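You operate a simulated robot arm through the tools that you are given. There is no shell and no other tool. Be economical: measure what you need, move in short steps, check, and stop when the job is done.

The job below is to be done with a simulated two-armed robot. You get a single attempt, and the scene is never put back.

Task
Read the blue cuvette and lay the swatch of that figure on MATCH.
Fine: cuvette home in the well, lid shut for the reading.

Only the result counts: the job must be done as asked and must still hold three seconds after the hand-in. Knocking over, shifting, dropping, spilling or breaking anything else fails it. A push-on lid holds only when it is set on centred and level and pressed home; a screw cap is set on level and turned clockwise until tight.

Robot
Two 7-joint arms with two-finger parallel grippers on one trunk, on a base that drives. Base frame: it is fixed to the floor where the robot stands at the start and does not move with it; the origin is under the middle of the robot, x ahead of it, y to its left, z up. Readings come in mm, degrees, newtons and seconds.
The left shoulder is at the start at [53, 173, 1258], the right one opposite. With the tool pointing down near the work surface each hand reaches from about 100 to 660 mm from the robot's upright axis, wherever it stands, measured 20 degrees to its own side. Places, roughly: colour reader [600, -500, 900]; cuvette well [600, -500, 900]; deep blue swatch [500, -1250, 750]; match mat [400, -800, 800]; pale blue swatch [500, -1250, 750]; read key [500, -500, 900]; reader lid [700, -500, 1000]. Payload 3.6 kg a hand.
The tool frame of a hand sits at the grasp point between the pads (the TCP): z along the fingers, y along the line on which they close. The tips reach 30 mm beyond it. The gripper opens to 110 mm. The fingers are 20 mm wide and 10 mm thick; the gripper's body (48 by 112 mm) begins 55 mm behind the TCP.
Orientation is that of the tool frame in the base frame, as a unit quaternion [w, x, y, z]. With the fingers straight down and closing along the base's y, the tool's x points along the base's -x, its y along +y and its z along -z.

Tools
- The arms move only by the tool step_arm. It takes "left_rows", "right_rows" or both (then of equal length, played together; a hand with none holds still); each is a list of rows, each an object of numbers (a shift or turn left out is 0, a gripper value left out holds the last): "dx", "dy", "dz": the shift along the tool's x, y, z in mm; "ax", "ay", "az": the turn, a rotation vector about the tool's x, y, z in degrees; "grip": the finger opening in mm, from 0 to 110. In form: [{"dx": .., "dy": .., "dz": .., "ax": .., "ay": .., "az": .., "grip": ..}, ...]. A call has 1 to 8 rows; each row is the pose to reach, as a shift and turn from the pose commanded when the call began, along the tool's axes at that moment. Rows are played at 5 a second. More than 50 mm and 8.6 degrees between two rows, or a gripper value outside its range, and nothing of the call is played. Where a pose cannot be reached the arm comes as near as it can. A force on the tool above 50 N (or 10 N above the force at the start of the call, whichever is more), or a blocked arm, ends the call early, and 0.2 s more pass. The fingers move at their own pace (about 153 mm/s each) and stop on an object; they squeeze with about 27 N. The grip force told is the motor's: it shows also when the fingers shut on nothing. Time passes only in rows, and 0.2 s behind the last, so rows that repeat a pose let the fingers close. It gives the time, the measured TCP pose, the force on the tool (base axes), the opening and the grip force at its end, in the units of the frame above (readings bear some noise), with the torque about the TCP (base axes, N m) and any sound that the robot's microphone picked up.
- Cameras (640 x 400 px; columns grow to the right, rows downward): "scene" is now at [124.8, -47.3, 1430.7]; the picture's right is [-0.56, -0.83, 0.00], its down [-0.49, 0.34, -0.80] and it looks along [0.66, -0.45, -0.59] (base axes); focal length 214 px, centre (320, 200). "left" rides on the left gripper at [72, -17, -103] in its tool frame; the picture's right is [0.23, 0.97, 0.00], its down [-0.76, 0.18, -0.62] and it looks along [-0.61, 0.14, 0.78] (tool axes); focal length 222 px, centre (320, 200). "right" rides on the right gripper at [72, 17, -103] in its tool frame; the picture's right is [-0.23, 0.97, 0.00], its down [-0.76, -0.18, -0.62] and it looks along [-0.61, -0.14, 0.78] (tool axes); focal length 222 px, centre (320, 200). There is no depth. A picture from a camera that has moved, and an enlarged one, comes with that camera's place and axes in the base frame and with its lens.
- grab_frame(camera): a new picture of that camera. The clock stands still meanwhile.
- lift_body(by): slides the trunk up (or, below 0, down) by that many mm; the arms and the scene camera ride with it, the base frame stays. It gives what a move gives, with no picture.
- steer(legs): drives the robot by 1 to 6 legs, each [ahead, left, turn to the left] in mm, mm and degrees, along the robot's own axes; the way and the turn of a leg run together, so that a leg with both is an arc; at most 1500 mm and 180 degrees a leg. The arms and the cameras ride along, it lands a little off, and it stops where it bumps. It gives what a move gives.
- turn_head(pan, tilt): turns the head with the scene camera to pan (to the left, within 86 degrees either way) and tilt (down, from -29 to 69), counted from straight ahead of the robot. It gives what a move gives.
- zoom(camera, box): a new picture of the part [left, top, right, bottom] of that camera's present view, enlarged. The clock stands still meanwhile.
- close_job(): hands the job in; it is judged then, once.

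Work in short steps. Places have to be worked out from the pictures, the camera data and where the tool is seen: move nearer, look again, correct. Check each grasp and each placing, and mend what went wrong. You have 120 turns and 88 pictures in all, those below and enlarged ones among them. Open the grippers and draw the arms clear of the work before you hand the job in, unless the task says otherwise; then end with one line.

The tools are called after "Call:" by a JSON object that holds its "op" and its "data". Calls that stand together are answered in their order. step_arm: Moves the arms, as the interface text tells. Its arguments: {"type":"object","properties":{"left_rows":{"type":"array","items":{"type":"object","properties":{"dx":{"type":"number"},"dy":{"type":"number"},"dz":{"type":"number"},"ax":{"type":"number"},"ay":{"type":"number"},"az":{"type":"number"},"grip":{"type":"number"}}}},"right_rows":{"type":"array","items":{"type":"object","properties":{"dx":{"type":"number"},"dy":{"type":"number"},"dz":{"type":"number"},"ax":{"type":"number"},"ay":{"type":"number"},"az":{"type":"number"},"grip":{"type":"number"}}}}},"required":[]} The other tools are called the same way: lift_body (by) slides the trunk up or down; steer (legs) drives the base; turn_head (pan, tilt) turns the head that bears the scene camera; grab_frame (camera) takes a picture; zoom (camera, box) takes an enlarged picture of a part of a camera's view; close_job () hands the job in.

At the start:

```text
clock: 0.0
left_position: [410.5, -32.6, 1312.3]
left_tcp_rot: [0.0, -0.001, 1.0, 0.0]
left_force: [0.6, -0.2, -0.9]
left_torque: [0.04, 0.0, 0.01]
left_grip_width: 109.8
left_finger_force: 0.1
right_position: [313.0, -444.1, 1262.8]
right_tcp_rot: [0.001, 0.0, 1.0, 0.0]
right_force: [-0.2, -0.3, -0.3]
right_torque: [-0.01, 0.0, -0.01]
right_grip_width: 109.9
right_finger_force: 0.0
trunk travel left (down, up): [-374.0, 389.0]
robot x, y, heading: [-0.9, 3.2, 0.2]
head pan, tilt: [-34.3, 36.5]
```

scene: 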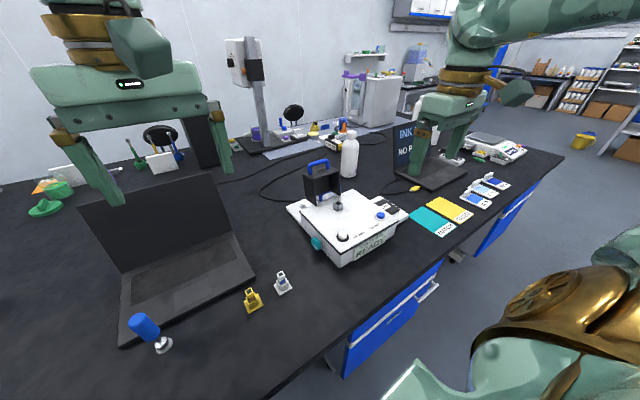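
right: 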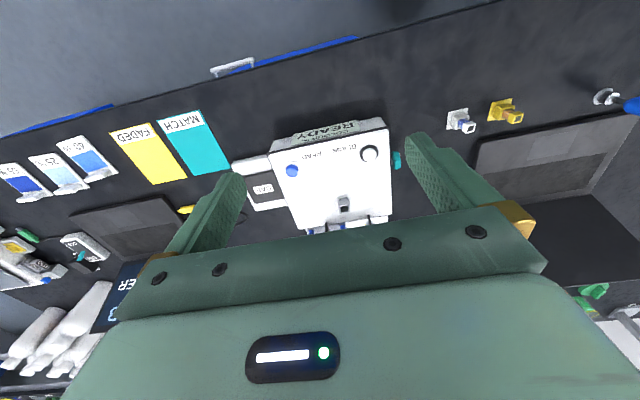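
left: 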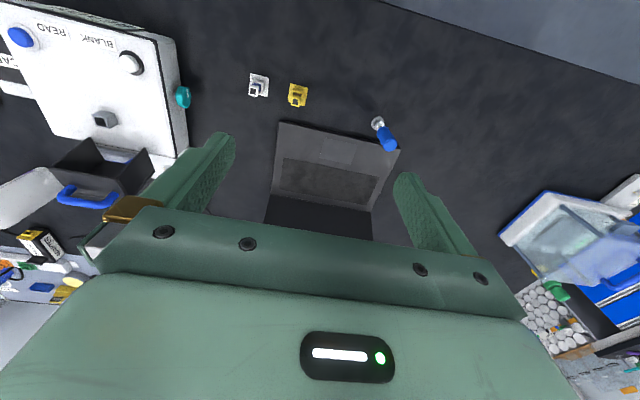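

The pictures show the reader with its lid open, cuvettes to its side, and the mats and swatches to the right. I zoom in on the reader and the swatches.

Call:
{"op": "zoom", "data": {"camera": "scene", "box": [220, 140, 420, 310]}}

Call:
{"op": "zoom", "data": {"camera": "right", "box": [0, 90, 320, 290]}}

Call:
{"op": "zoom", "data": {"camera": "right", "box": [240, 80, 560, 280]}}

Call:
{"op": "zoom", "data": {"camera": "left", "box": [0, 20, 320, 220]}}

```text
2.35 times, centred on (320, 225) of scene
camera zoom: at [124.8, -47.3, 1430.7], right [-0.56, -0.83, 0.0], down [-0.49, 0.34, -0.8], along [0.66, -0.45, -0.59], focal length 505 px, centre (320, 141)
```

zoom: 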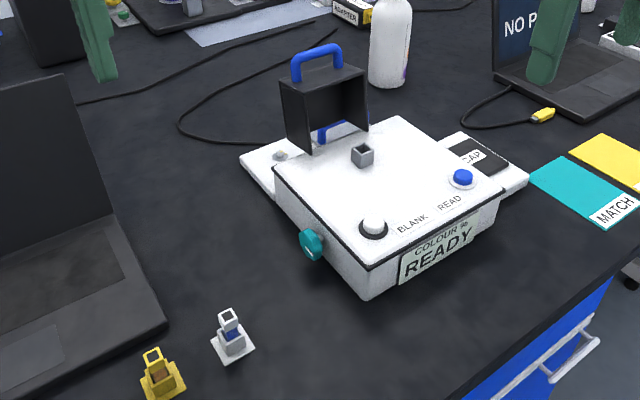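

```text
2.00 times, centred on (160, 190) of right
camera zoom: at [238.6, -429.1, 1367.0], right [0.23, 0.97, 0.0], down [0.76, -0.18, 0.62], along [0.61, -0.14, -0.78], focal length 444 px, centre (640, 220)
```

zoom: 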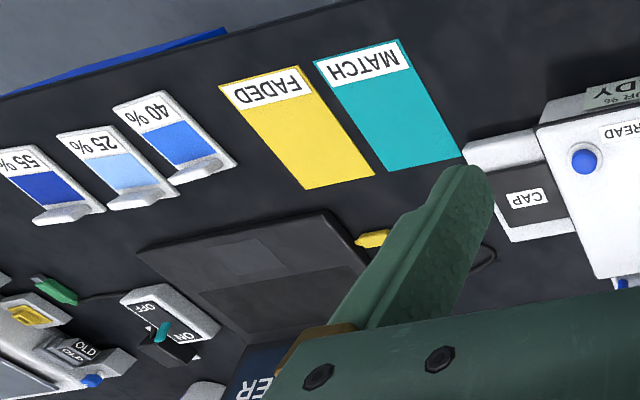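

```text
2.00 times, centred on (400, 180) of right
camera zoom: at [238.6, -429.1, 1367.0], right [0.23, 0.97, 0.0], down [0.76, -0.18, 0.62], along [0.61, -0.14, -0.78], focal length 444 px, centre (160, 240)
```

zoom: 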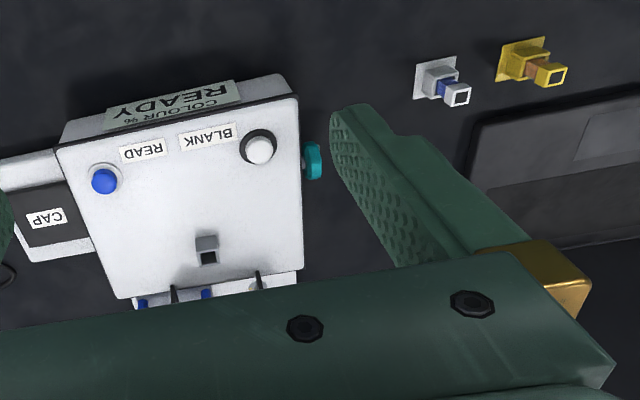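

```text
2.00 times, centred on (160, 120) of left
camera zoom: at [338.1, -47.8, 1416.9], right [-0.23, 0.97, 0.0], down [0.76, 0.18, 0.62], along [0.61, 0.14, -0.78], focal length 444 px, centre (640, 360)
```

zoom: 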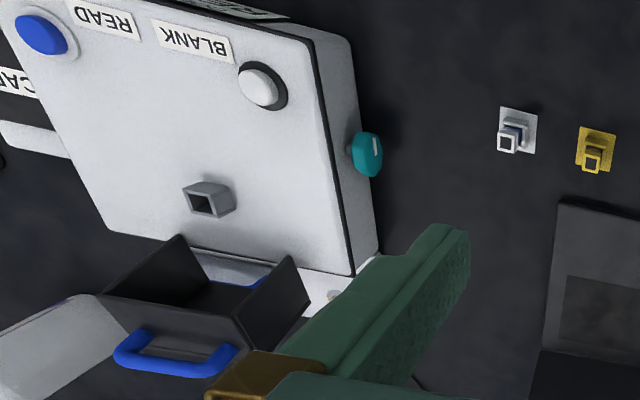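

I put the table at z ≈ 840, the blue cuvette's stand at about (485, -155), and the well top at about (602, -452, 954). I drive right, then a little ahead, so both are in reach.

Call:
{"op": "steer", "data": {"legs": [[0, -270, 0]]}}

Call:
{"op": "turn_head", "data": {"pan": -15, "tilt": 40}}

Call:
{"op": "grab_frame", "data": {"camera": "scene"}}

Call:
{"op": "grab_frame", "data": {"camera": "left"}}

```text
clock: 1.9
left_position: [409.9, -298.4, 1312.8]
left_tcp_rot: [-0.001, -0.001, 1.0, 0.001]
left_force: [0.4, -0.6, 0.6]
left_torque: [0.02, 0.04, 0.01]
left_grip_width: 110.2
left_finger_force: 0.0
right_position: [313.0, -711.1, 1262.0]
right_tcp_rot: [0.001, -0.001, 1.0, 0.001]
right_force: [0.4, -1.0, -0.2]
right_torque: [0.03, 0.01, -0.02]
right_grip_width: 110.1
right_finger_force: 0.0
trunk travel left (down, up): [-374.0, 389.0]
robot x, y, heading: [1.4, -261.2, -0.0]
head pan, tilt: [-34.3, 36.5]
```

```text
clock: 2.7
left_position: [409.6, -297.1, 1312.6]
left_tcp_rot: [0.0, -0.001, 1.0, 0.0]
left_force: [0.0, -1.1, 0.3]
left_torque: [0.02, 0.0, 0.01]
left_grip_width: 110.2
left_finger_force: 0.1
right_position: [314.2, -710.5, 1262.3]
right_tcp_rot: [0.0, -0.001, 1.0, 0.0]
right_force: [-0.3, 0.0, 0.2]
right_torque: [-0.01, 0.01, 0.0]
right_grip_width: 110.3
right_finger_force: 0.1
trunk travel left (down, up): [-374.0, 389.0]
robot x, y, heading: [-3.0, -263.2, 0.0]
head pan, tilt: [-15.0, 40.0]
```

```text
80 pictures are left
camera scene: at [135.1, -286.3, 1425.4], right [-0.26, -0.97, 0.0], down [-0.62, 0.17, -0.77], along [0.74, -0.2, -0.64], focal length 214 px, centre (320, 200)
```

scene: 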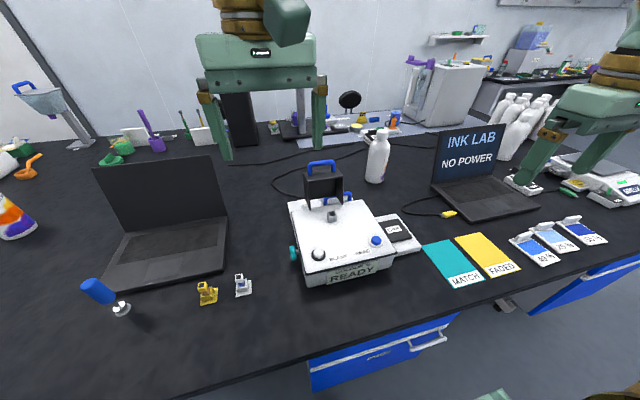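

```text
79 pictures are left
camera left: at [338.4, -313.6, 1416.9], right [-0.23, 0.97, 0.0], down [0.76, 0.18, 0.62], along [0.61, 0.14, -0.78], focal length 222 px, centre (320, 200)
```

left: 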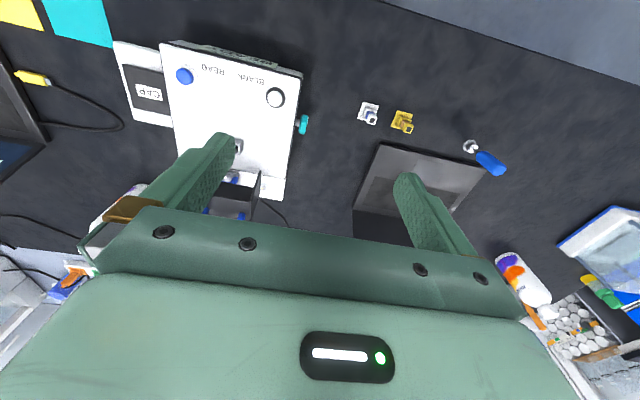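

I zoom in on the reader, cuvettes and swatches from here.

Call:
{"op": "zoom", "data": {"camera": "scene", "box": [270, 150, 430, 290]}}

Call:
{"op": "zoom", "data": {"camera": "scene", "box": [190, 260, 270, 310]}}

Call:
{"op": "zoom", "data": {"camera": "scene", "box": [410, 190, 630, 300]}}

```text
2.86 times, centred on (350, 220) of scene
camera zoom: at [135.1, -286.3, 1425.4], right [-0.26, -0.97, 0.0], down [-0.62, 0.17, -0.77], along [0.74, -0.2, -0.64], focal length 613 px, centre (234, 143)
```

zoom: 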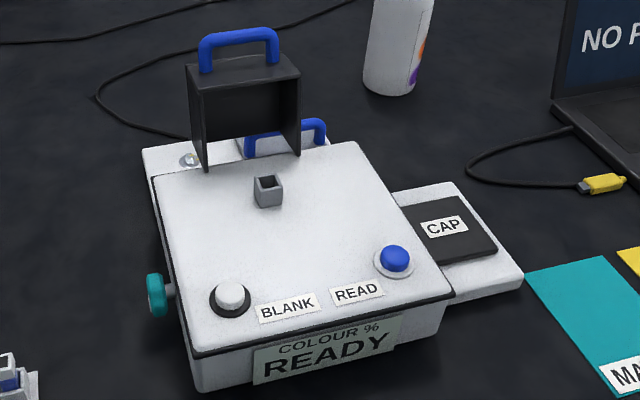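

```text
8.00 times, centred on (230, 285) of scene
camera zoom: at [135.1, -286.3, 1425.4], right [-0.26, -0.97, 0.0], down [-0.62, 0.17, -0.77], along [0.74, -0.2, -0.64], focal length 1716 px, centre (1040, -480)
```

zoom: 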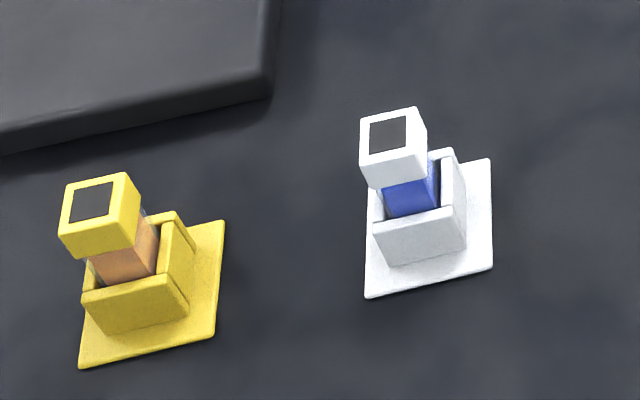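

```text
2.91 times, centred on (520, 245) of scene
camera zoom: at [135.1, -286.3, 1425.4], right [-0.26, -0.97, 0.0], down [-0.62, 0.17, -0.77], along [0.74, -0.2, -0.64], focal length 624 px, centre (-262, 69)
```

zoom: 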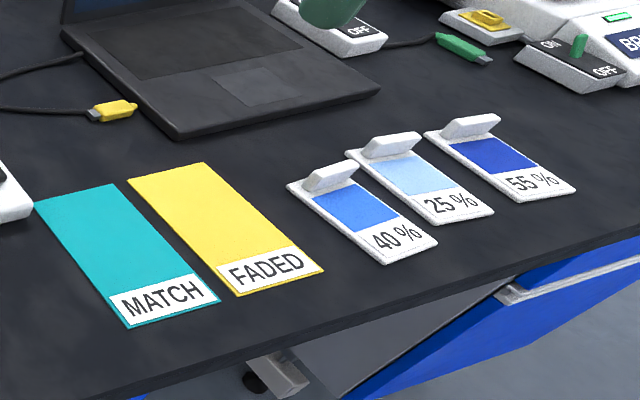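

To see how near the table edge the base is, I look down, and meanwhile I bring the left hand towards the cuvette from above. The tool points down with its x along -x of the base. The cuvette is about 75 mm ahead and 142 mm to the left of it.

Call:
{"op": "turn_head", "data": {"pan": 0, "tilt": 69}}

Call:
{"op": "step_arm", "data": {"left_rows": [{"dy": 45, "dz": 20}, {"dy": 90, "dz": 40}, {"dx": -15, "dy": 120, "dz": 80}, {"dx": -30, "dy": 142, "dz": 120}, {"dx": -40, "dy": 142, "dz": 165}, {"dx": -40, "dy": 142, "dz": 200}]}}

Call:
{"op": "grab_frame", "data": {"camera": "scene"}}

Call:
{"op": "grab_frame", "data": {"camera": "left"}}

```text
clock: 3.6
left_position: [410.8, -297.3, 1313.3]
left_tcp_rot: [0.0, 0.0, 1.0, 0.0]
left_force: [-0.6, -0.2, -0.4]
left_torque: [0.02, 0.0, 0.02]
left_grip_width: 109.9
left_finger_force: 0.0
right_position: [312.5, -710.4, 1263.5]
right_tcp_rot: [0.0, 0.0, 1.0, 0.0]
right_force: [0.4, -0.5, -0.8]
right_torque: [0.03, -0.01, -0.01]
right_grip_width: 110.2
right_finger_force: 0.2
trunk travel left (down, up): [-374.0, 389.0]
robot x, y, heading: [-3.3, -263.2, 0.0]
head pan, tilt: [0.0, 68.8]
```

```text
refused: row 3 steps farther than a row can; nothing moved
```

```text
75 pictures are left
camera scene: at [108.9, -264.6, 1389.3], right [0.0, -1.0, 0.0], down [-0.93, 0.0, -0.36], along [0.36, 0.0, -0.93], focal length 214 px, centre (320, 200)
```

scene: 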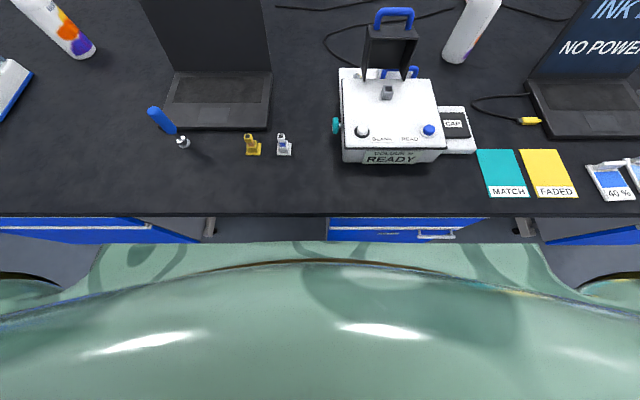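

```text
74 pictures are left
camera left: at [338.4, -313.9, 1416.9], right [-0.23, 0.97, 0.0], down [0.76, 0.18, 0.62], along [0.61, 0.14, -0.78], focal length 222 px, centre (320, 200)
```

left: 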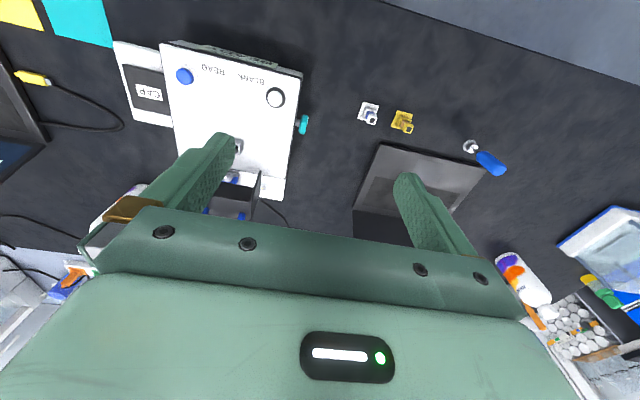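

The table edge is near x ≈ 278 and the torso leaves room, so I drive ahead 60 mm for more reach over the reader.

Call:
{"op": "steer", "data": {"legs": [[60, 0, 0]]}}

Call:
{"op": "step_arm", "data": {"left_rows": [{"dy": 45, "dz": 15}, {"dy": 90, "dz": 30}, {"dy": 120, "dz": 65}, {"dy": 142, "dz": 105}, {"dy": 142, "dz": 150}, {"dy": 142, "dz": 195}, {"dy": 142, "dz": 230}]}}

Call:
{"op": "grab_frame", "data": {"camera": "left"}}

Call:
{"op": "grab_frame", "data": {"camera": "scene"}}

```text
clock: 4.6
left_position: [471.7, -297.9, 1312.0]
left_tcp_rot: [-0.001, -0.001, 1.0, 0.0]
left_force: [-0.1, 0.6, -0.1]
left_torque: [-0.03, 0.07, -0.01]
left_grip_width: 110.0
left_finger_force: 0.1
right_position: [374.6, -709.7, 1263.6]
right_tcp_rot: [-0.001, 0.0, 1.0, 0.0]
right_force: [0.1, -0.4, -0.3]
right_torque: [0.01, 0.03, 0.03]
right_grip_width: 109.9
right_finger_force: 0.1
trunk travel left (down, up): [-374.0, 389.0]
robot x, y, heading: [59.1, -267.2, 0.1]
head pan, tilt: [0.0, 68.8]
```

```text
clock: 6.2
left_position: [468.9, -154.7, 1082.7]
left_tcp_rot: [0.0, -0.001, 1.0, 0.0]
left_force: [-1.1, 0.1, -0.7]
left_torque: [-0.02, 0.0, 0.0]
left_grip_width: 110.1
left_finger_force: 0.1
right_position: [373.6, -710.8, 1263.1]
right_tcp_rot: [0.0, -0.001, 1.0, 0.001]
right_force: [-0.5, 0.1, 0.2]
right_torque: [0.01, 0.01, -0.02]
right_grip_width: 110.0
right_finger_force: 0.1
trunk travel left (down, up): [-374.0, 389.0]
robot x, y, heading: [60.9, -267.3, 0.2]
head pan, tilt: [0.0, 68.8]
```

```text
73 pictures are left
camera left: at [396.9, -171.4, 1187.8], right [-0.23, 0.97, 0.0], down [0.76, 0.18, 0.62], along [0.61, 0.14, -0.78], focal length 222 px, centre (320, 200)
```

left: 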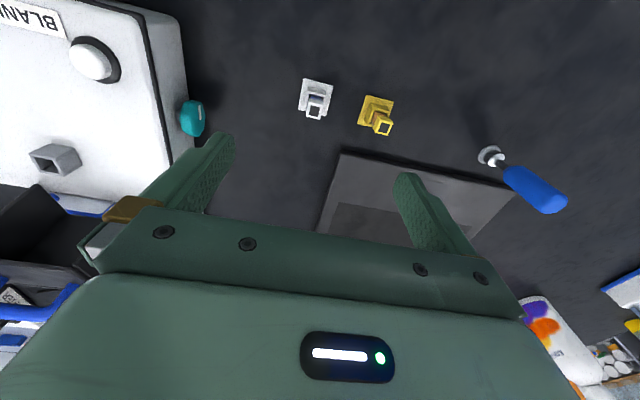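

```text
72 pictures are left
camera scene: at [169.2, -264.4, 1389.2], right [0.0, -1.0, 0.0], down [-0.93, 0.0, -0.36], along [0.36, 0.0, -0.93], focal length 214 px, centre (320, 200)
```

scene: 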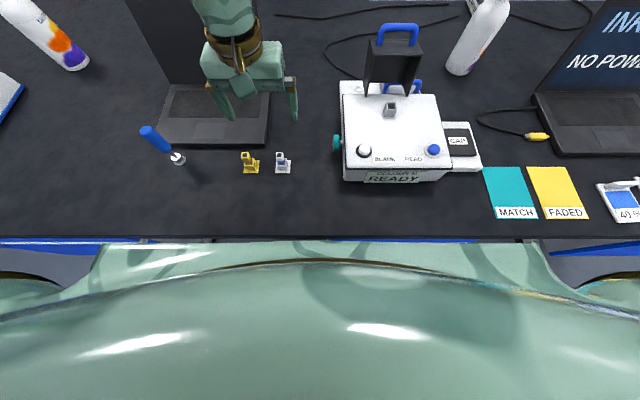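

I zoom on the cuvettes and the well in the left camera to measure them.

Call:
{"op": "zoom", "data": {"camera": "left", "box": [280, 60, 408, 140]}}

Call:
{"op": "zoom", "data": {"camera": "scene", "box": [320, 10, 480, 190]}}

```text
5.00 times, centred on (344, 100) of left
camera zoom: at [396.9, -171.4, 1187.8], right [-0.23, 0.97, 0.0], down [0.76, 0.18, 0.62], along [0.61, 0.14, -0.78], focal length 1111 px, centre (200, 700)
```

zoom: 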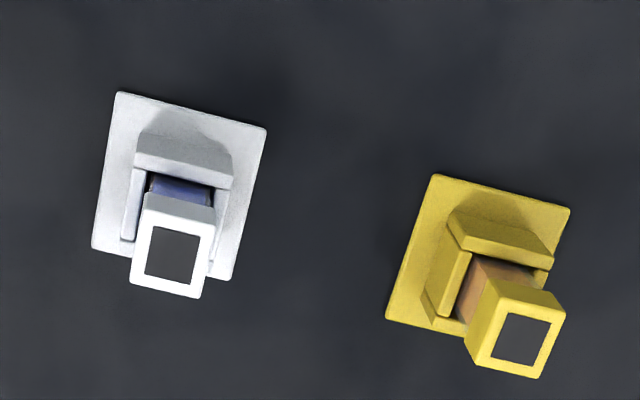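

```text
2.22 times, centred on (400, 100) of scene
camera zoom: at [169.2, -264.4, 1389.2], right [0.0, -1.0, 0.0], down [-0.93, 0.0, -0.36], along [0.36, 0.0, -0.93], focal length 477 px, centre (142, 422)
```

zoom: 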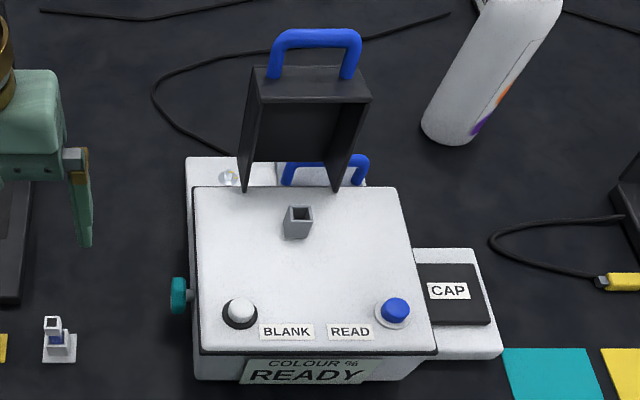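

The cuvette stands on an axis-aligned plate centred about (483, -159). Its cap is 18 mm wide with its top near z ≈ 902. I go down above it with the opening at 60 and check.

Call:
{"op": "step_arm", "data": {"left_rows": [{"dx": -14, "dy": -4.5, "dz": 40, "grip": 60}, {"dx": -14, "dy": -4.5, "dz": 80}, {"dx": -14, "dy": -4.5, "dz": 110}, {"dx": -14, "dy": -4.5, "dz": 110}]}}

Call:
{"op": "grab_frame", "data": {"camera": "left"}}

Call:
{"op": "zoom", "data": {"camera": "scene", "box": [220, 60, 380, 190]}}

```text
clock: 7.2
left_position: [482.4, -161.9, 971.2]
left_tcp_rot: [0.0, 0.0, 1.0, 0.0]
left_force: [0.1, 0.0, -0.3]
left_torque: [0.0, -0.01, 0.0]
left_grip_width: 59.8
left_finger_force: 0.1
right_position: [372.4, -710.4, 1264.7]
right_tcp_rot: [0.0, -0.001, 1.0, 0.0]
right_force: [-0.3, 0.9, -0.5]
right_torque: [0.01, 0.03, 0.01]
right_grip_width: 110.2
right_finger_force: 0.0
trunk travel left (down, up): [-374.0, 389.0]
robot x, y, heading: [60.1, -264.9, 0.2]
head pan, tilt: [0.0, 68.8]
```

```text
69 pictures are left
camera left: at [410.8, -178.0, 1076.2], right [-0.23, 0.97, 0.0], down [0.76, 0.18, 0.62], along [0.61, 0.14, -0.78], focal length 222 px, centre (320, 200)
```

left: 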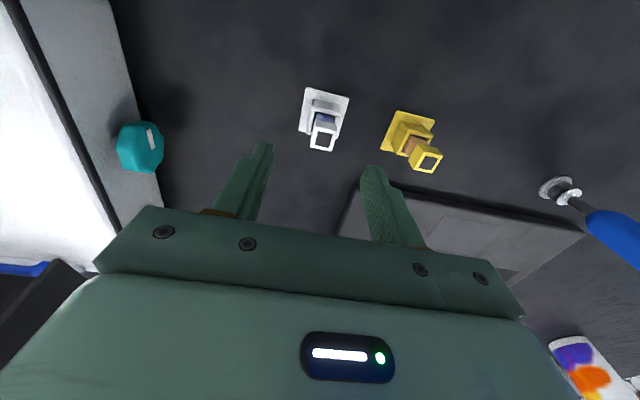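

```text
3.08 times, centred on (300, 125) of scene
camera zoom: at [168.5, -264.3, 1389.3], right [0.0, -1.0, 0.0], down [-0.93, 0.0, -0.36], along [0.36, 0.0, -0.93], focal length 660 px, centre (382, 431)
```

zoom: 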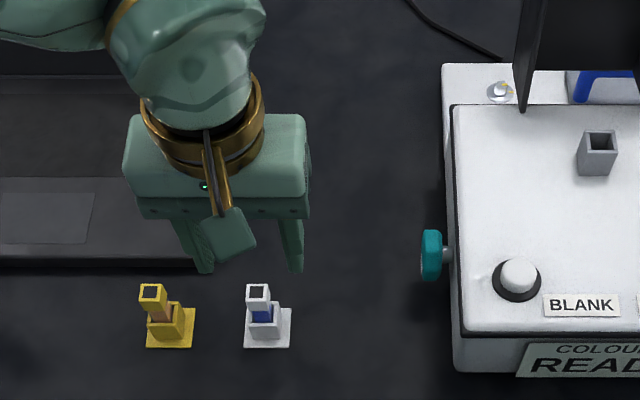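

The hand and cuvette line up to within 1–2 mm in both views. I go down so the tips sit at the cap's lower edge, then look before closing.

Call:
{"op": "step_arm", "data": {"left_rows": [{"dy": 1, "dz": 25, "grip": 44}, {"dy": 1, "dz": 49}, {"dy": 1, "dz": 49}]}}

Call:
{"op": "zoom", "data": {"camera": "left", "box": [240, 80, 440, 205]}}

Call:
{"op": "zoom", "data": {"camera": "scene", "box": [240, 120, 320, 180]}}

```text
clock: 8.0
left_position: [483.9, -159.6, 922.5]
left_tcp_rot: [0.0, 0.0, 1.0, -0.001]
left_force: [-0.1, 0.3, 0.5]
left_torque: [0.01, -0.02, 0.01]
left_grip_width: 44.0
left_finger_force: 0.0
right_position: [373.2, -710.2, 1262.5]
right_tcp_rot: [0.0, 0.0, 1.0, 0.001]
right_force: [-0.2, 0.3, -0.3]
right_torque: [-0.04, 0.02, 0.0]
right_grip_width: 109.7
right_finger_force: 0.0
trunk travel left (down, up): [-374.0, 389.0]
robot x, y, heading: [59.2, -267.0, -0.3]
head pan, tilt: [0.0, 68.8]
```

```text
3.20 times, centred on (340, 142) of left
camera zoom: at [411.3, -176.0, 1027.0], right [-0.23, 0.97, 0.0], down [0.76, 0.18, 0.62], along [0.61, 0.14, -0.78], focal length 711 px, centre (256, 384)
```

zoom: 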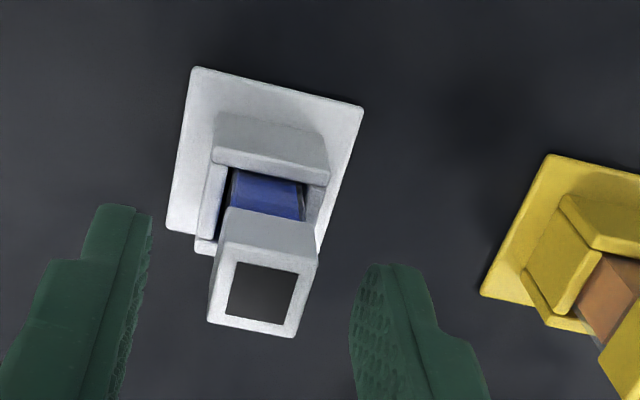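

```text
6.67 times, centred on (280, 150) of scene
camera zoom: at [168.7, -264.3, 1389.3], right [0.0, -1.0, 0.0], down [-0.93, 0.0, -0.36], along [0.36, 0.0, -0.93], focal length 1430 px, centre (587, 533)
```

zoom: 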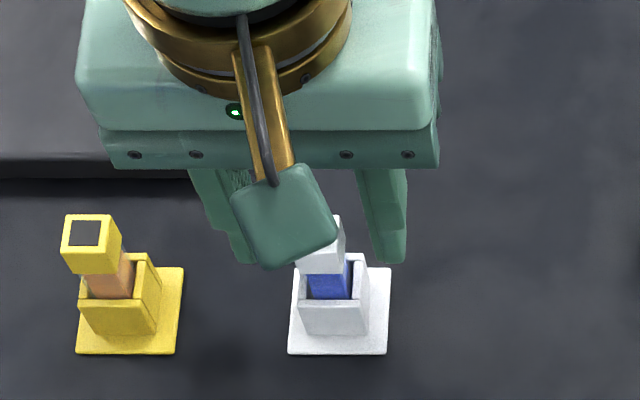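

The cap is centred between the pads with its body spanning roughly z 890–905, and the tips are at 892. I close on the cap.

Call:
{"op": "step_arm", "data": {"left_rows": [{"grip": 30}, {"grip": 14}, {"grip": 10}, {"grip": 10}, {"grip": 10}]}}

Call:
{"op": "zoom", "data": {"camera": "left", "box": [240, 80, 440, 205]}}

```text
clock: 9.2
left_position: [483.4, -160.3, 923.0]
left_tcp_rot: [0.0, 0.0, 1.0, 0.0]
left_force: [-1.0, 0.3, -0.9]
left_torque: [0.0, -0.01, 0.01]
left_grip_width: 16.7
left_finger_force: 26.9
right_position: [372.0, -712.3, 1264.1]
right_tcp_rot: [0.0, -0.001, 1.0, 0.0]
right_force: [0.3, 1.3, 0.0]
right_torque: [0.01, 0.01, -0.04]
right_grip_width: 110.2
right_finger_force: 0.1
trunk travel left (down, up): [-374.0, 389.0]
robot x, y, heading: [60.7, -269.1, 0.0]
head pan, tilt: [0.0, 68.8]
```

```text
3.20 times, centred on (340, 142) of left
camera zoom: at [411.5, -176.0, 1027.3], right [-0.23, 0.97, 0.0], down [0.76, 0.18, 0.62], along [0.61, 0.14, -0.78], focal length 711 px, centre (256, 384)
```

zoom: 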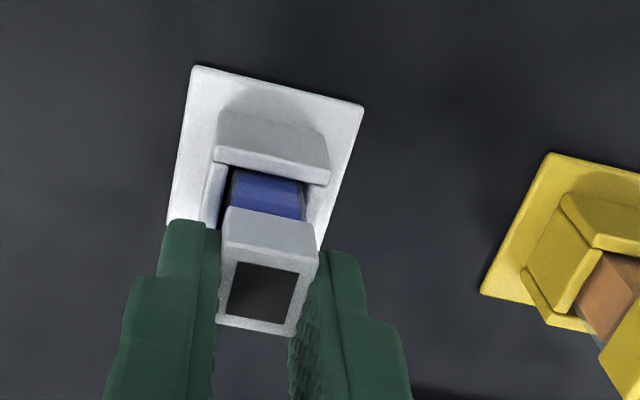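

I have the cap, 16.7 mm wide. I lift it straight up and check that the stand stays.

Call:
{"op": "step_arm", "data": {"left_rows": [{"dz": -15}, {"dz": -40}, {"dz": -80}, {"dz": -120}, {"dz": -150}, {"dz": -150}]}}

Call:
{"op": "grab_frame", "data": {"camera": "left"}}

Call:
{"op": "zoom", "data": {"camera": "scene", "box": [220, 60, 380, 190]}}

```text
clock: 10.6
left_position: [484.0, -158.2, 1074.8]
left_tcp_rot: [0.0, -0.001, 1.0, -0.001]
left_force: [-0.2, -0.6, 0.0]
left_torque: [0.02, 0.0, 0.0]
left_grip_width: 16.5
left_finger_force: 27.0
right_position: [371.9, -710.8, 1263.2]
right_tcp_rot: [0.0, -0.001, 1.0, 0.0]
right_force: [-0.5, 0.8, -0.3]
right_torque: [-0.01, -0.02, 0.04]
right_grip_width: 109.7
right_finger_force: 0.0
trunk travel left (down, up): [-374.0, 389.0]
robot x, y, heading: [60.2, -265.5, 0.3]
head pan, tilt: [0.0, 68.8]
```

```text
64 pictures are left
camera left: at [411.6, -174.3, 1178.6], right [-0.23, 0.97, 0.0], down [0.76, 0.18, 0.62], along [0.61, 0.14, -0.78], focal length 222 px, centre (320, 200)
```

left: 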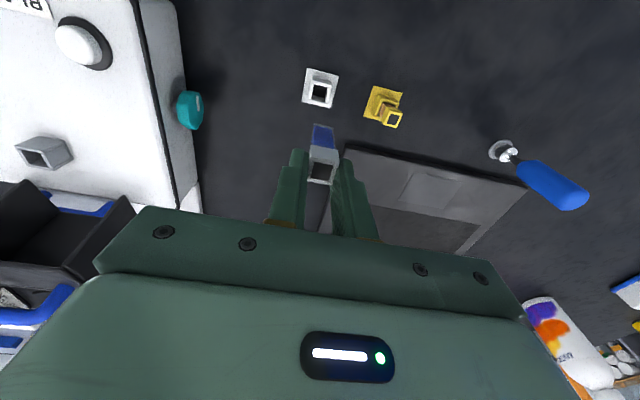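

```text
3.08 times, centred on (300, 125) of scene
camera zoom: at [169.0, -264.3, 1389.2], right [0.0, -1.0, 0.0], down [-0.93, 0.0, -0.36], along [0.36, 0.0, -0.93], focal length 660 px, centre (382, 431)
```

zoom: 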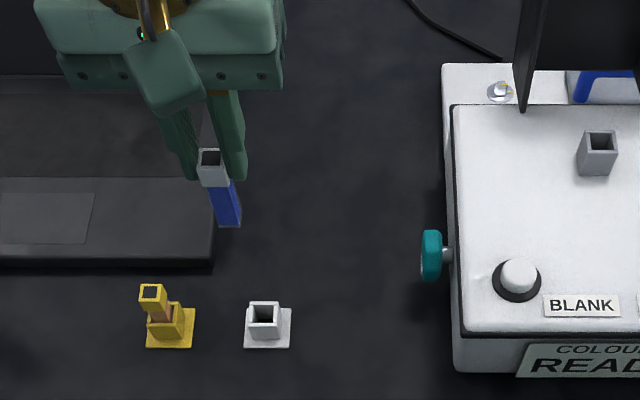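

The cuvette came out clean and its stand stayed. The well is too far across for the left arm, so I drive right 150 mm with it held at z 1075, then look at the well.

Call:
{"op": "steer", "data": {"legs": [[0, -150, 0]]}}

Call:
{"op": "step_arm", "data": {"left_rows": [{"dy": -30}, {"dy": -60}, {"dy": -60}]}}

Call:
{"op": "grab_frame", "data": {"camera": "left"}}

Call:
{"op": "grab_frame", "data": {"camera": "scene"}}

```text
clock: 12.0
left_position: [482.3, -309.2, 1074.0]
left_tcp_rot: [0.0, 0.0, 1.0, 0.001]
left_force: [0.4, -0.8, 0.8]
left_torque: [0.03, -0.01, -0.01]
left_grip_width: 16.7
left_finger_force: 27.5
right_position: [371.0, -861.1, 1262.9]
right_tcp_rot: [0.0, -0.001, 1.0, 0.0]
right_force: [0.0, 0.2, 0.1]
right_torque: [0.04, 0.0, 0.03]
right_grip_width: 110.1
right_finger_force: 0.0
trunk travel left (down, up): [-374.0, 389.0]
robot x, y, heading: [58.8, -416.7, -0.1]
head pan, tilt: [0.0, 68.8]
```

```text
clock: 12.8
left_position: [484.2, -367.4, 1073.4]
left_tcp_rot: [0.0, -0.001, 1.0, 0.0]
left_force: [-0.2, 0.3, 0.2]
left_torque: [0.01, -0.01, 0.03]
left_grip_width: 16.5
left_finger_force: 26.8
right_position: [371.5, -859.4, 1263.9]
right_tcp_rot: [0.0, -0.001, 1.0, -0.001]
right_force: [-0.8, 0.0, 0.5]
right_torque: [0.02, 0.01, 0.01]
right_grip_width: 110.2
right_finger_force: 0.2
trunk travel left (down, up): [-374.0, 389.0]
robot x, y, heading: [58.7, -414.4, -0.0]
head pan, tilt: [0.0, 68.8]
```

```text
62 pictures are left
camera left: at [412.0, -383.8, 1177.3], right [-0.23, 0.97, 0.0], down [0.76, 0.18, 0.62], along [0.61, 0.14, -0.78], focal length 222 px, centre (320, 200)
```

left: 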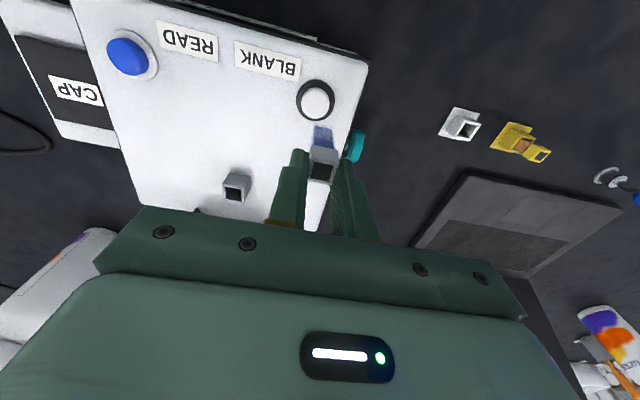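

```text
61 pictures are left
camera scene: at [167.8, -413.3, 1389.3], right [0.0, -1.0, 0.0], down [-0.93, 0.0, -0.36], along [0.36, 0.0, -0.93], focal length 214 px, centre (320, 200)
```

scene: 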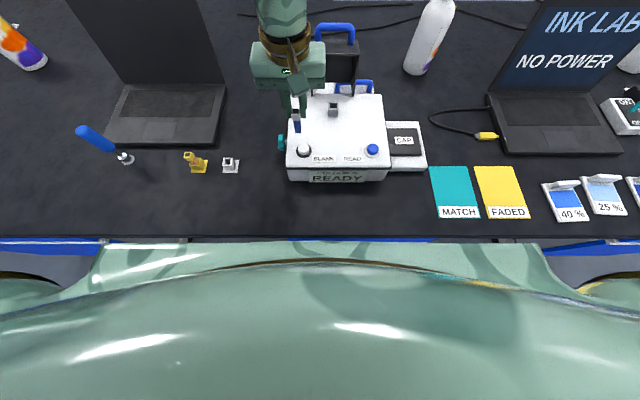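

I zoom on the chimney and the reader top to get the well's place and yaw.

Call:
{"op": "zoom", "data": {"camera": "left", "box": [200, 140, 296, 200]}}

Call:
{"op": "zoom", "data": {"camera": "scene", "box": [280, 80, 400, 190]}}

Call:
{"op": "zoom", "data": {"camera": "left", "box": [60, 0, 380, 200]}}

```text
6.67 times, centred on (248, 170) of left
camera zoom: at [412.0, -383.8, 1177.3], right [-0.23, 0.97, 0.0], down [0.76, 0.18, 0.62], along [0.61, 0.14, -0.78], focal length 1481 px, centre (800, 400)
```

zoom: 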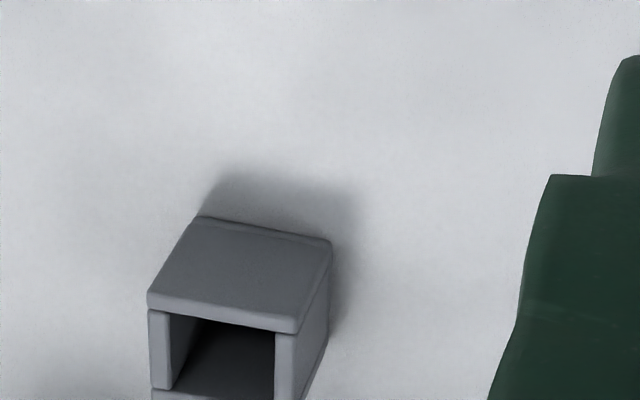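

```text
3.64 times, centred on (340, 135) of scene
camera zoom: at [167.8, -413.3, 1389.3], right [0.0, -1.0, 0.0], down [-0.93, 0.0, -0.36], along [0.36, 0.0, -0.93], focal length 780 px, centre (247, 436)
```

zoom: 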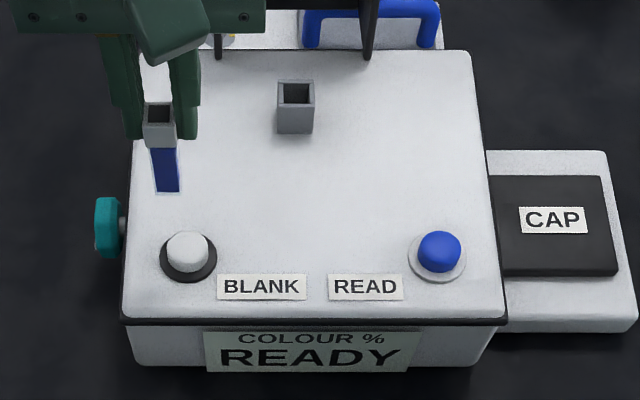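

```text
2.00 times, centred on (220, 100) of left
camera zoom: at [412.0, -383.8, 1177.3], right [-0.23, 0.97, 0.0], down [0.76, 0.18, 0.62], along [0.61, 0.14, -0.78], focal length 444 px, centre (520, 400)
```

zoom: 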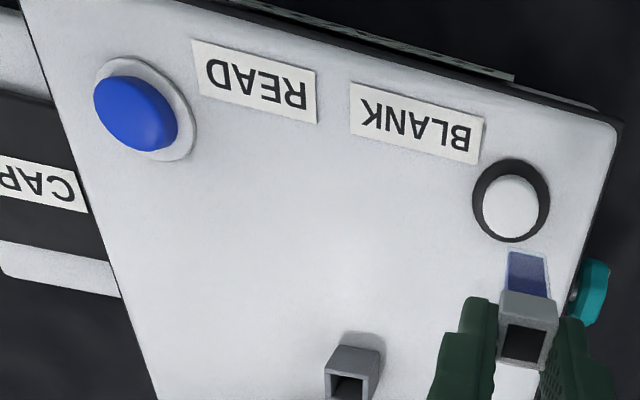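

The chimney measures about 26 mm outside and 18 inside, is square to the base axes, and is centred near (604, -452) with its top at z ≈ 954. I bring the cuvette above it, still clear, and check.

Call:
{"op": "step_arm", "data": {"left_rows": [{"dx": -30, "dy": -22}, {"dx": -60, "dy": -43}, {"dx": -90, "dy": -64}, {"dx": -120, "dy": -84.5}, {"dx": -120, "dy": -84.5, "dz": 15}, {"dx": -120, "dy": -84.5, "dz": 15}]}}

Call:
{"op": "zoom", "data": {"camera": "left", "box": [256, 80, 416, 180]}}

Call:
{"op": "zoom", "data": {"camera": "scene", "box": [280, 60, 400, 140]}}

```text
clock: 14.2
left_position: [602.7, -454.8, 1058.2]
left_tcp_rot: [-0.001, -0.002, 1.0, 0.0]
left_force: [0.2, 0.2, 0.1]
left_torque: [-0.01, -0.01, -0.03]
left_grip_width: 16.7
left_finger_force: 26.8
right_position: [371.5, -859.5, 1263.4]
right_tcp_rot: [0.001, -0.001, 1.0, 0.0]
right_force: [-0.9, -0.7, -0.9]
right_torque: [0.0, 0.01, 0.03]
right_grip_width: 110.1
right_finger_force: 0.0
trunk travel left (down, up): [-374.0, 389.0]
robot x, y, heading: [57.9, -413.4, 0.2]
head pan, tilt: [0.0, 68.8]
```

```text
4.00 times, centred on (336, 130) of left
camera zoom: at [529.7, -470.3, 1162.9], right [-0.23, 0.97, 0.0], down [0.76, 0.18, 0.62], along [0.61, 0.14, -0.78], focal length 888 px, centre (256, 480)
```

zoom: 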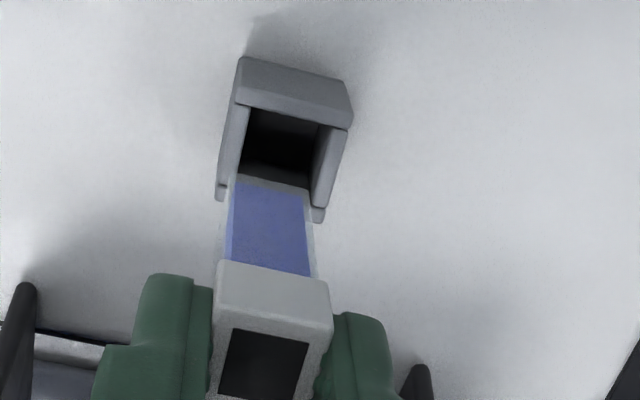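

```text
5.00 times, centred on (340, 100) of scene
camera zoom: at [167.7, -415.0, 1389.3], right [0.0, -1.0, 0.0], down [-0.93, 0.0, -0.36], along [0.36, 0.0, -0.93], focal length 1072 px, centre (220, 700)
```

zoom: 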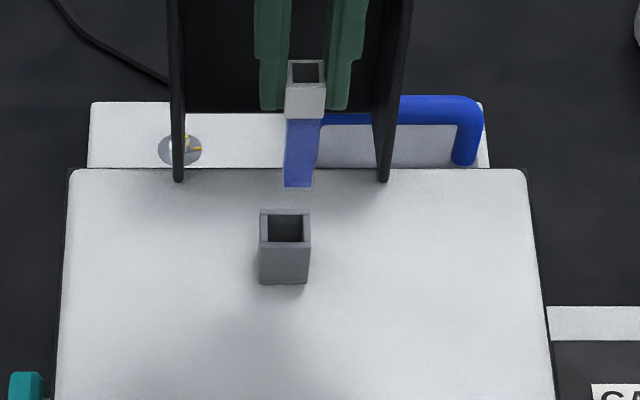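

In both views the cuvette needs about +4.4 mm in y and -3.5 mm in x. I correct that and come down 18 mm, leaving the bottom just above the chimney.

Call:
{"op": "step_arm", "data": {"left_rows": [{"dx": 3.5, "dy": 4.4, "dz": 0}, {"dx": 3.5, "dy": 4.4, "dz": 18}, {"dx": 3.5, "dy": 4.4, "dz": 18}]}}

Call:
{"op": "zoom", "data": {"camera": "left", "box": [256, 80, 416, 180]}}

Call:
{"op": "zoom", "data": {"camera": "scene", "box": [300, 70, 380, 120]}}

```text
clock: 15.0
left_position: [599.1, -449.0, 1040.6]
left_tcp_rot: [-0.001, -0.001, 1.0, -0.001]
left_force: [0.0, 0.7, -0.1]
left_torque: [0.01, -0.02, -0.01]
left_grip_width: 16.8
left_finger_force: 27.1
right_position: [371.2, -860.6, 1264.3]
right_tcp_rot: [0.0, -0.001, 1.0, 0.0]
right_force: [-0.2, -0.1, -0.8]
right_torque: [0.0, 0.0, -0.01]
right_grip_width: 110.1
right_finger_force: 0.1
trunk travel left (down, up): [-374.0, 389.0]
robot x, y, heading: [59.5, -418.1, -0.0]
head pan, tilt: [0.0, 68.8]
```

```text
4.00 times, centred on (336, 130) of left
camera zoom: at [526.8, -464.5, 1145.5], right [-0.23, 0.97, 0.0], down [0.76, 0.18, 0.62], along [0.61, 0.14, -0.78], focal length 888 px, centre (256, 480)
```

zoom: 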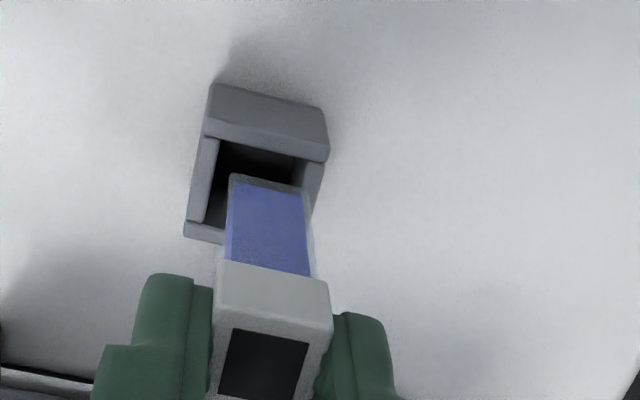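

```text
8.00 times, centred on (340, 95) of scene
camera zoom: at [167.4, -414.2, 1389.3], right [0.0, -1.0, 0.0], down [-0.93, 0.0, -0.36], along [0.36, 0.0, -0.93], focal length 1716 px, centre (160, 1040)
```

zoom: 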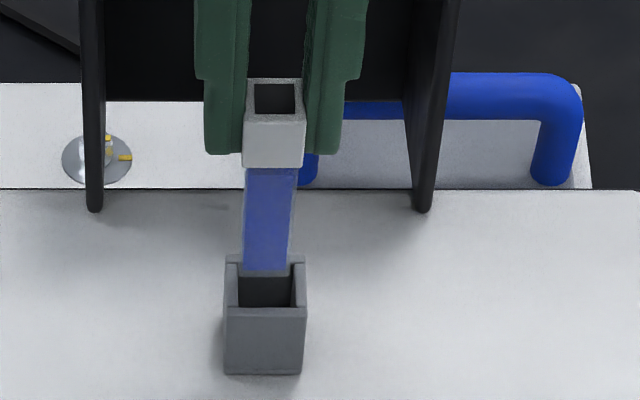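

Another ~1 mm trim in each axis is needed. I then lower the bottom into the chimney and check.

Call:
{"op": "step_arm", "data": {"left_rows": [{"dx": 1, "dy": -1}, {"dx": 1, "dy": -1, "dz": 8}, {"dx": 1, "dy": -1, "dz": 14}, {"dx": 1, "dy": -1, "dz": 20}, {"dx": 1, "dy": -1, "dz": 26}]}}

Call:
{"op": "zoom", "data": {"camera": "left", "box": [256, 80, 416, 180]}}

Call:
{"op": "zoom", "data": {"camera": "scene", "box": [300, 70, 380, 120]}}

```text
clock: 16.2
left_position: [598.8, -450.4, 1015.0]
left_tcp_rot: [0.0, -0.001, 1.0, 0.0]
left_force: [-0.9, 0.2, -0.2]
left_torque: [-0.03, 0.0, -0.03]
left_grip_width: 16.6
left_finger_force: 27.6
right_position: [371.2, -860.3, 1263.5]
right_tcp_rot: [0.0, -0.001, 1.0, 0.0]
right_force: [0.1, -0.2, 0.4]
right_torque: [0.02, -0.01, 0.0]
right_grip_width: 110.1
right_finger_force: 0.0
trunk travel left (down, up): [-374.0, 389.0]
robot x, y, heading: [57.0, -414.6, 0.3]
head pan, tilt: [0.0, 68.8]
```

```text
4.00 times, centred on (336, 130) of left
camera zoom: at [527.0, -465.9, 1118.7], right [-0.23, 0.97, 0.0], down [0.76, 0.18, 0.62], along [0.61, 0.14, -0.78], focal length 888 px, centre (256, 480)
```

zoom: 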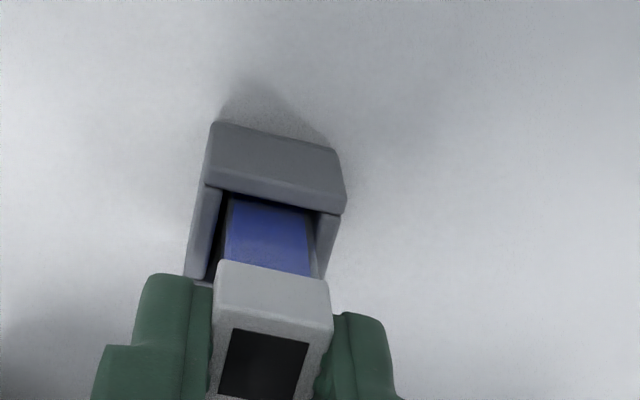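

```text
8.00 times, centred on (340, 95) of scene
camera zoom: at [167.8, -414.4, 1389.3], right [0.0, -1.0, 0.0], down [-0.93, 0.0, -0.36], along [0.36, 0.0, -0.93], focal length 1716 px, centre (160, 1040)
```

zoom: 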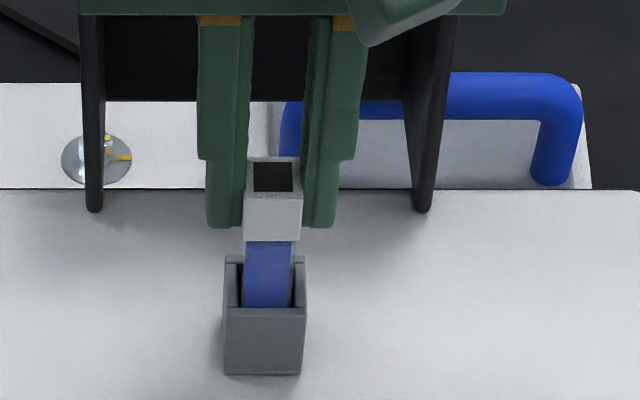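

It entered without contact. I keep lowering in small steps and watch the force.

Call:
{"op": "step_arm", "data": {"left_rows": [{"dz": 5}, {"dz": 9}, {"dz": 12}, {"dz": 15}, {"dz": 17}]}}

Call:
{"op": "zoom", "data": {"camera": "scene", "box": [300, 70, 380, 120]}}

Call:
{"op": "zoom", "data": {"camera": "left", "box": [256, 80, 416, 180]}}

```text
clock: 17.4
left_position: [598.0, -450.6, 1000.9]
left_tcp_rot: [0.003, -0.002, 1.0, 0.0]
left_force: [2.5, -2.6, 28.9]
left_torque: [-0.1, -0.03, -0.02]
left_grip_width: 16.4
left_finger_force: 26.5
right_position: [369.8, -860.0, 1264.4]
right_tcp_rot: [0.001, 0.0, 1.0, 0.0]
right_force: [-0.1, 0.3, -0.3]
right_torque: [0.01, 0.01, 0.01]
right_grip_width: 110.0
right_finger_force: 0.0
trunk travel left (down, up): [-374.0, 389.0]
robot x, y, heading: [60.6, -411.9, 0.2]
head pan, tilt: [0.0, 68.8]
```

```text
8.00 times, centred on (340, 95) of scene
camera zoom: at [165.4, -414.5, 1389.7], right [0.0, -1.0, 0.0], down [-0.93, 0.0, -0.36], along [0.36, 0.0, -0.93], focal length 1716 px, centre (160, 1040)
```

zoom: 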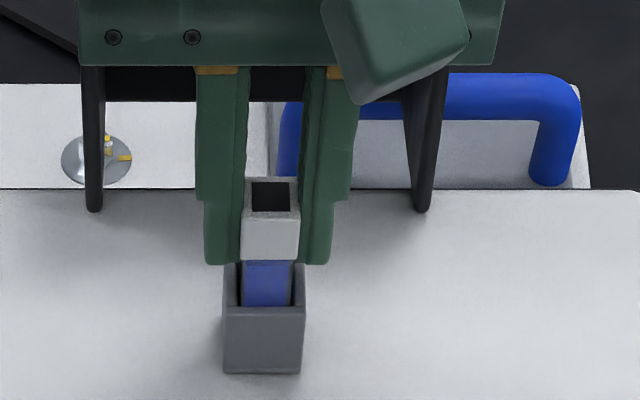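

```text
4.00 times, centred on (336, 130) of left
camera zoom: at [525.3, -465.7, 1104.7], right [-0.23, 0.97, 0.0], down [0.76, 0.18, 0.63], along [0.61, 0.14, -0.78], focal length 888 px, centre (256, 480)
```

zoom: 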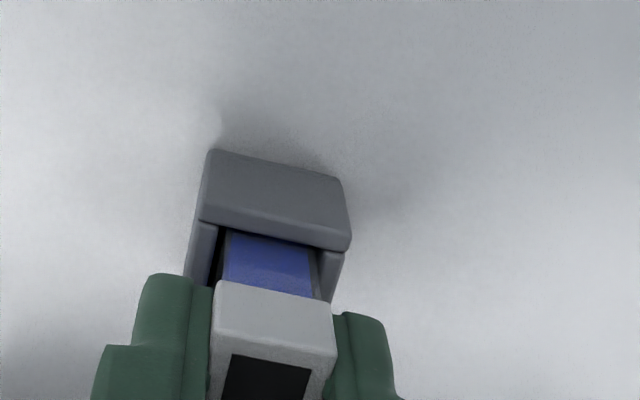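

Contact came at TCP z ≈ 1001 with 29 N upward, and the cap slid slightly in the pads. That puts the bottom at about the reader's top plane, i.e. the floor of the 28 mm chimney. I ease off, open, and look.

Call:
{"op": "step_arm", "data": {"left_rows": [{"dz": -2.5}, {"dz": -2.5, "grip": 24}, {"dz": -2.5, "grip": 40}, {"dz": -2.5, "grip": 40}]}}

Call:
{"op": "zoom", "data": {"camera": "scene", "box": [300, 70, 380, 120]}}

```text
clock: 18.4
left_position: [597.6, -449.8, 1000.8]
left_tcp_rot: [0.001, -0.001, 1.0, 0.0]
left_force: [-0.9, -0.6, -0.1]
left_torque: [0.0, 0.02, 0.02]
left_grip_width: 39.8
left_finger_force: 0.1
right_position: [371.4, -860.3, 1263.6]
right_tcp_rot: [0.0, -0.001, 1.0, 0.0]
right_force: [0.2, -0.3, -0.3]
right_torque: [0.0, 0.02, 0.05]
right_grip_width: 109.9
right_finger_force: 0.1
trunk travel left (down, up): [-374.0, 389.0]
robot x, y, heading: [60.7, -417.4, 0.4]
head pan, tilt: [0.0, 68.8]
```

```text
8.00 times, centred on (340, 95) of scene
camera zoom: at [167.7, -414.4, 1389.2], right [0.0, -1.0, 0.0], down [-0.93, 0.0, -0.36], along [0.36, 0.0, -0.93], focal length 1716 px, centre (160, 1040)
```

zoom: 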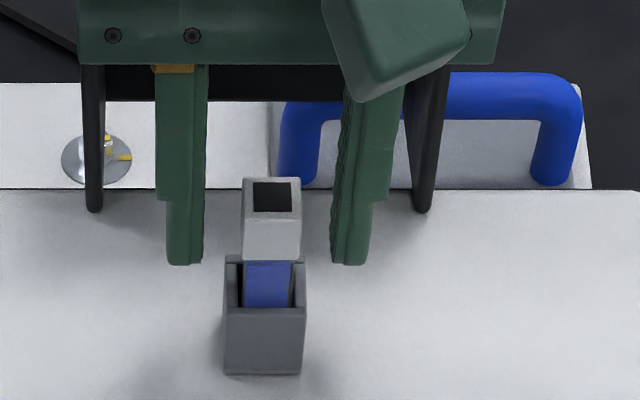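

The cuvette stands upright in the well. I raise the left hand, draw it back, and study the lid from the scene camera.

Call:
{"op": "step_arm", "data": {"left_rows": [{"dz": -40}, {"dz": -80}, {"dz": -110}, {"dx": 45, "dz": -120}, {"dx": 90, "dz": -120}, {"dx": 110, "dy": 20, "dz": -120}]}}

Call:
{"op": "turn_head", "data": {"pan": 0, "tilt": 45}}

Call:
{"op": "zoom", "data": {"camera": "scene", "box": [240, 100, 432, 220]}}

Call:
{"op": "grab_frame", "data": {"camera": "left"}}

```text
clock: 19.8
left_position: [487.7, -428.6, 1123.2]
left_tcp_rot: [0.001, 0.0, 1.0, -0.001]
left_force: [0.2, 0.6, -0.8]
left_torque: [-0.01, -0.04, 0.01]
left_grip_width: 40.0
left_finger_force: 0.2
right_position: [371.2, -859.1, 1264.2]
right_tcp_rot: [0.001, -0.001, 1.0, -0.001]
right_force: [0.0, -0.6, 0.0]
right_torque: [-0.02, 0.02, -0.01]
right_grip_width: 110.0
right_finger_force: 0.1
trunk travel left (down, up): [-374.0, 389.0]
robot x, y, heading: [60.6, -420.7, -0.1]
head pan, tilt: [0.0, 68.8]
```

```text
clock: 20.7
left_position: [488.7, -428.1, 1122.0]
left_tcp_rot: [-0.001, -0.001, 1.0, 0.001]
left_force: [0.1, 0.4, 0.5]
left_torque: [-0.01, -0.02, -0.02]
left_grip_width: 40.1
left_finger_force: 0.1
right_position: [371.4, -861.4, 1264.4]
right_tcp_rot: [0.0, -0.001, 1.0, 0.0]
right_force: [0.0, 0.2, 0.0]
right_torque: [0.01, -0.02, -0.03]
right_grip_width: 110.1
right_finger_force: 0.1
trunk travel left (down, up): [-374.0, 389.0]
robot x, y, heading: [57.5, -415.2, 0.2]
head pan, tilt: [0.0, 45.0]
```

```text
3.33 times, centred on (336, 160) of scene
camera zoom: at [193.0, -414.1, 1418.1], right [0.0, -1.0, 0.0], down [-0.71, 0.0, -0.71], along [0.71, 0.0, -0.71], focal length 715 px, centre (267, 333)
```

zoom: 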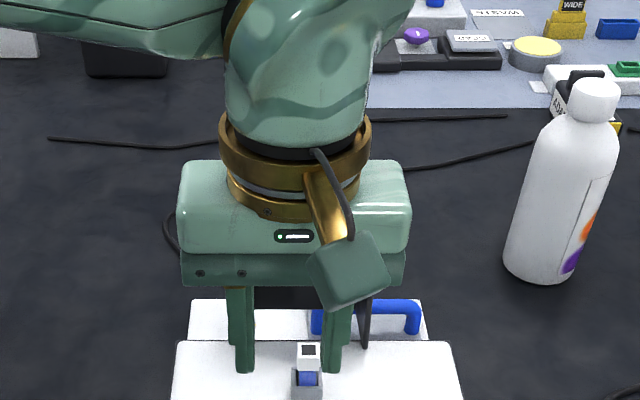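

```text
47 pictures are left
camera left: at [415.9, -444.7, 1226.6], right [-0.23, 0.97, 0.0], down [0.76, 0.18, 0.62], along [0.61, 0.14, -0.78], focal length 222 px, centre (320, 200)
```

left: 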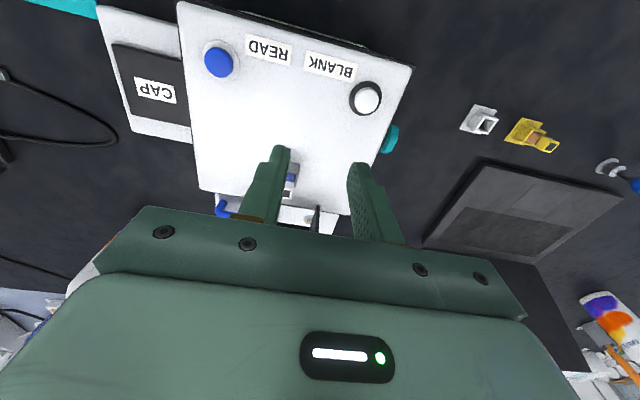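

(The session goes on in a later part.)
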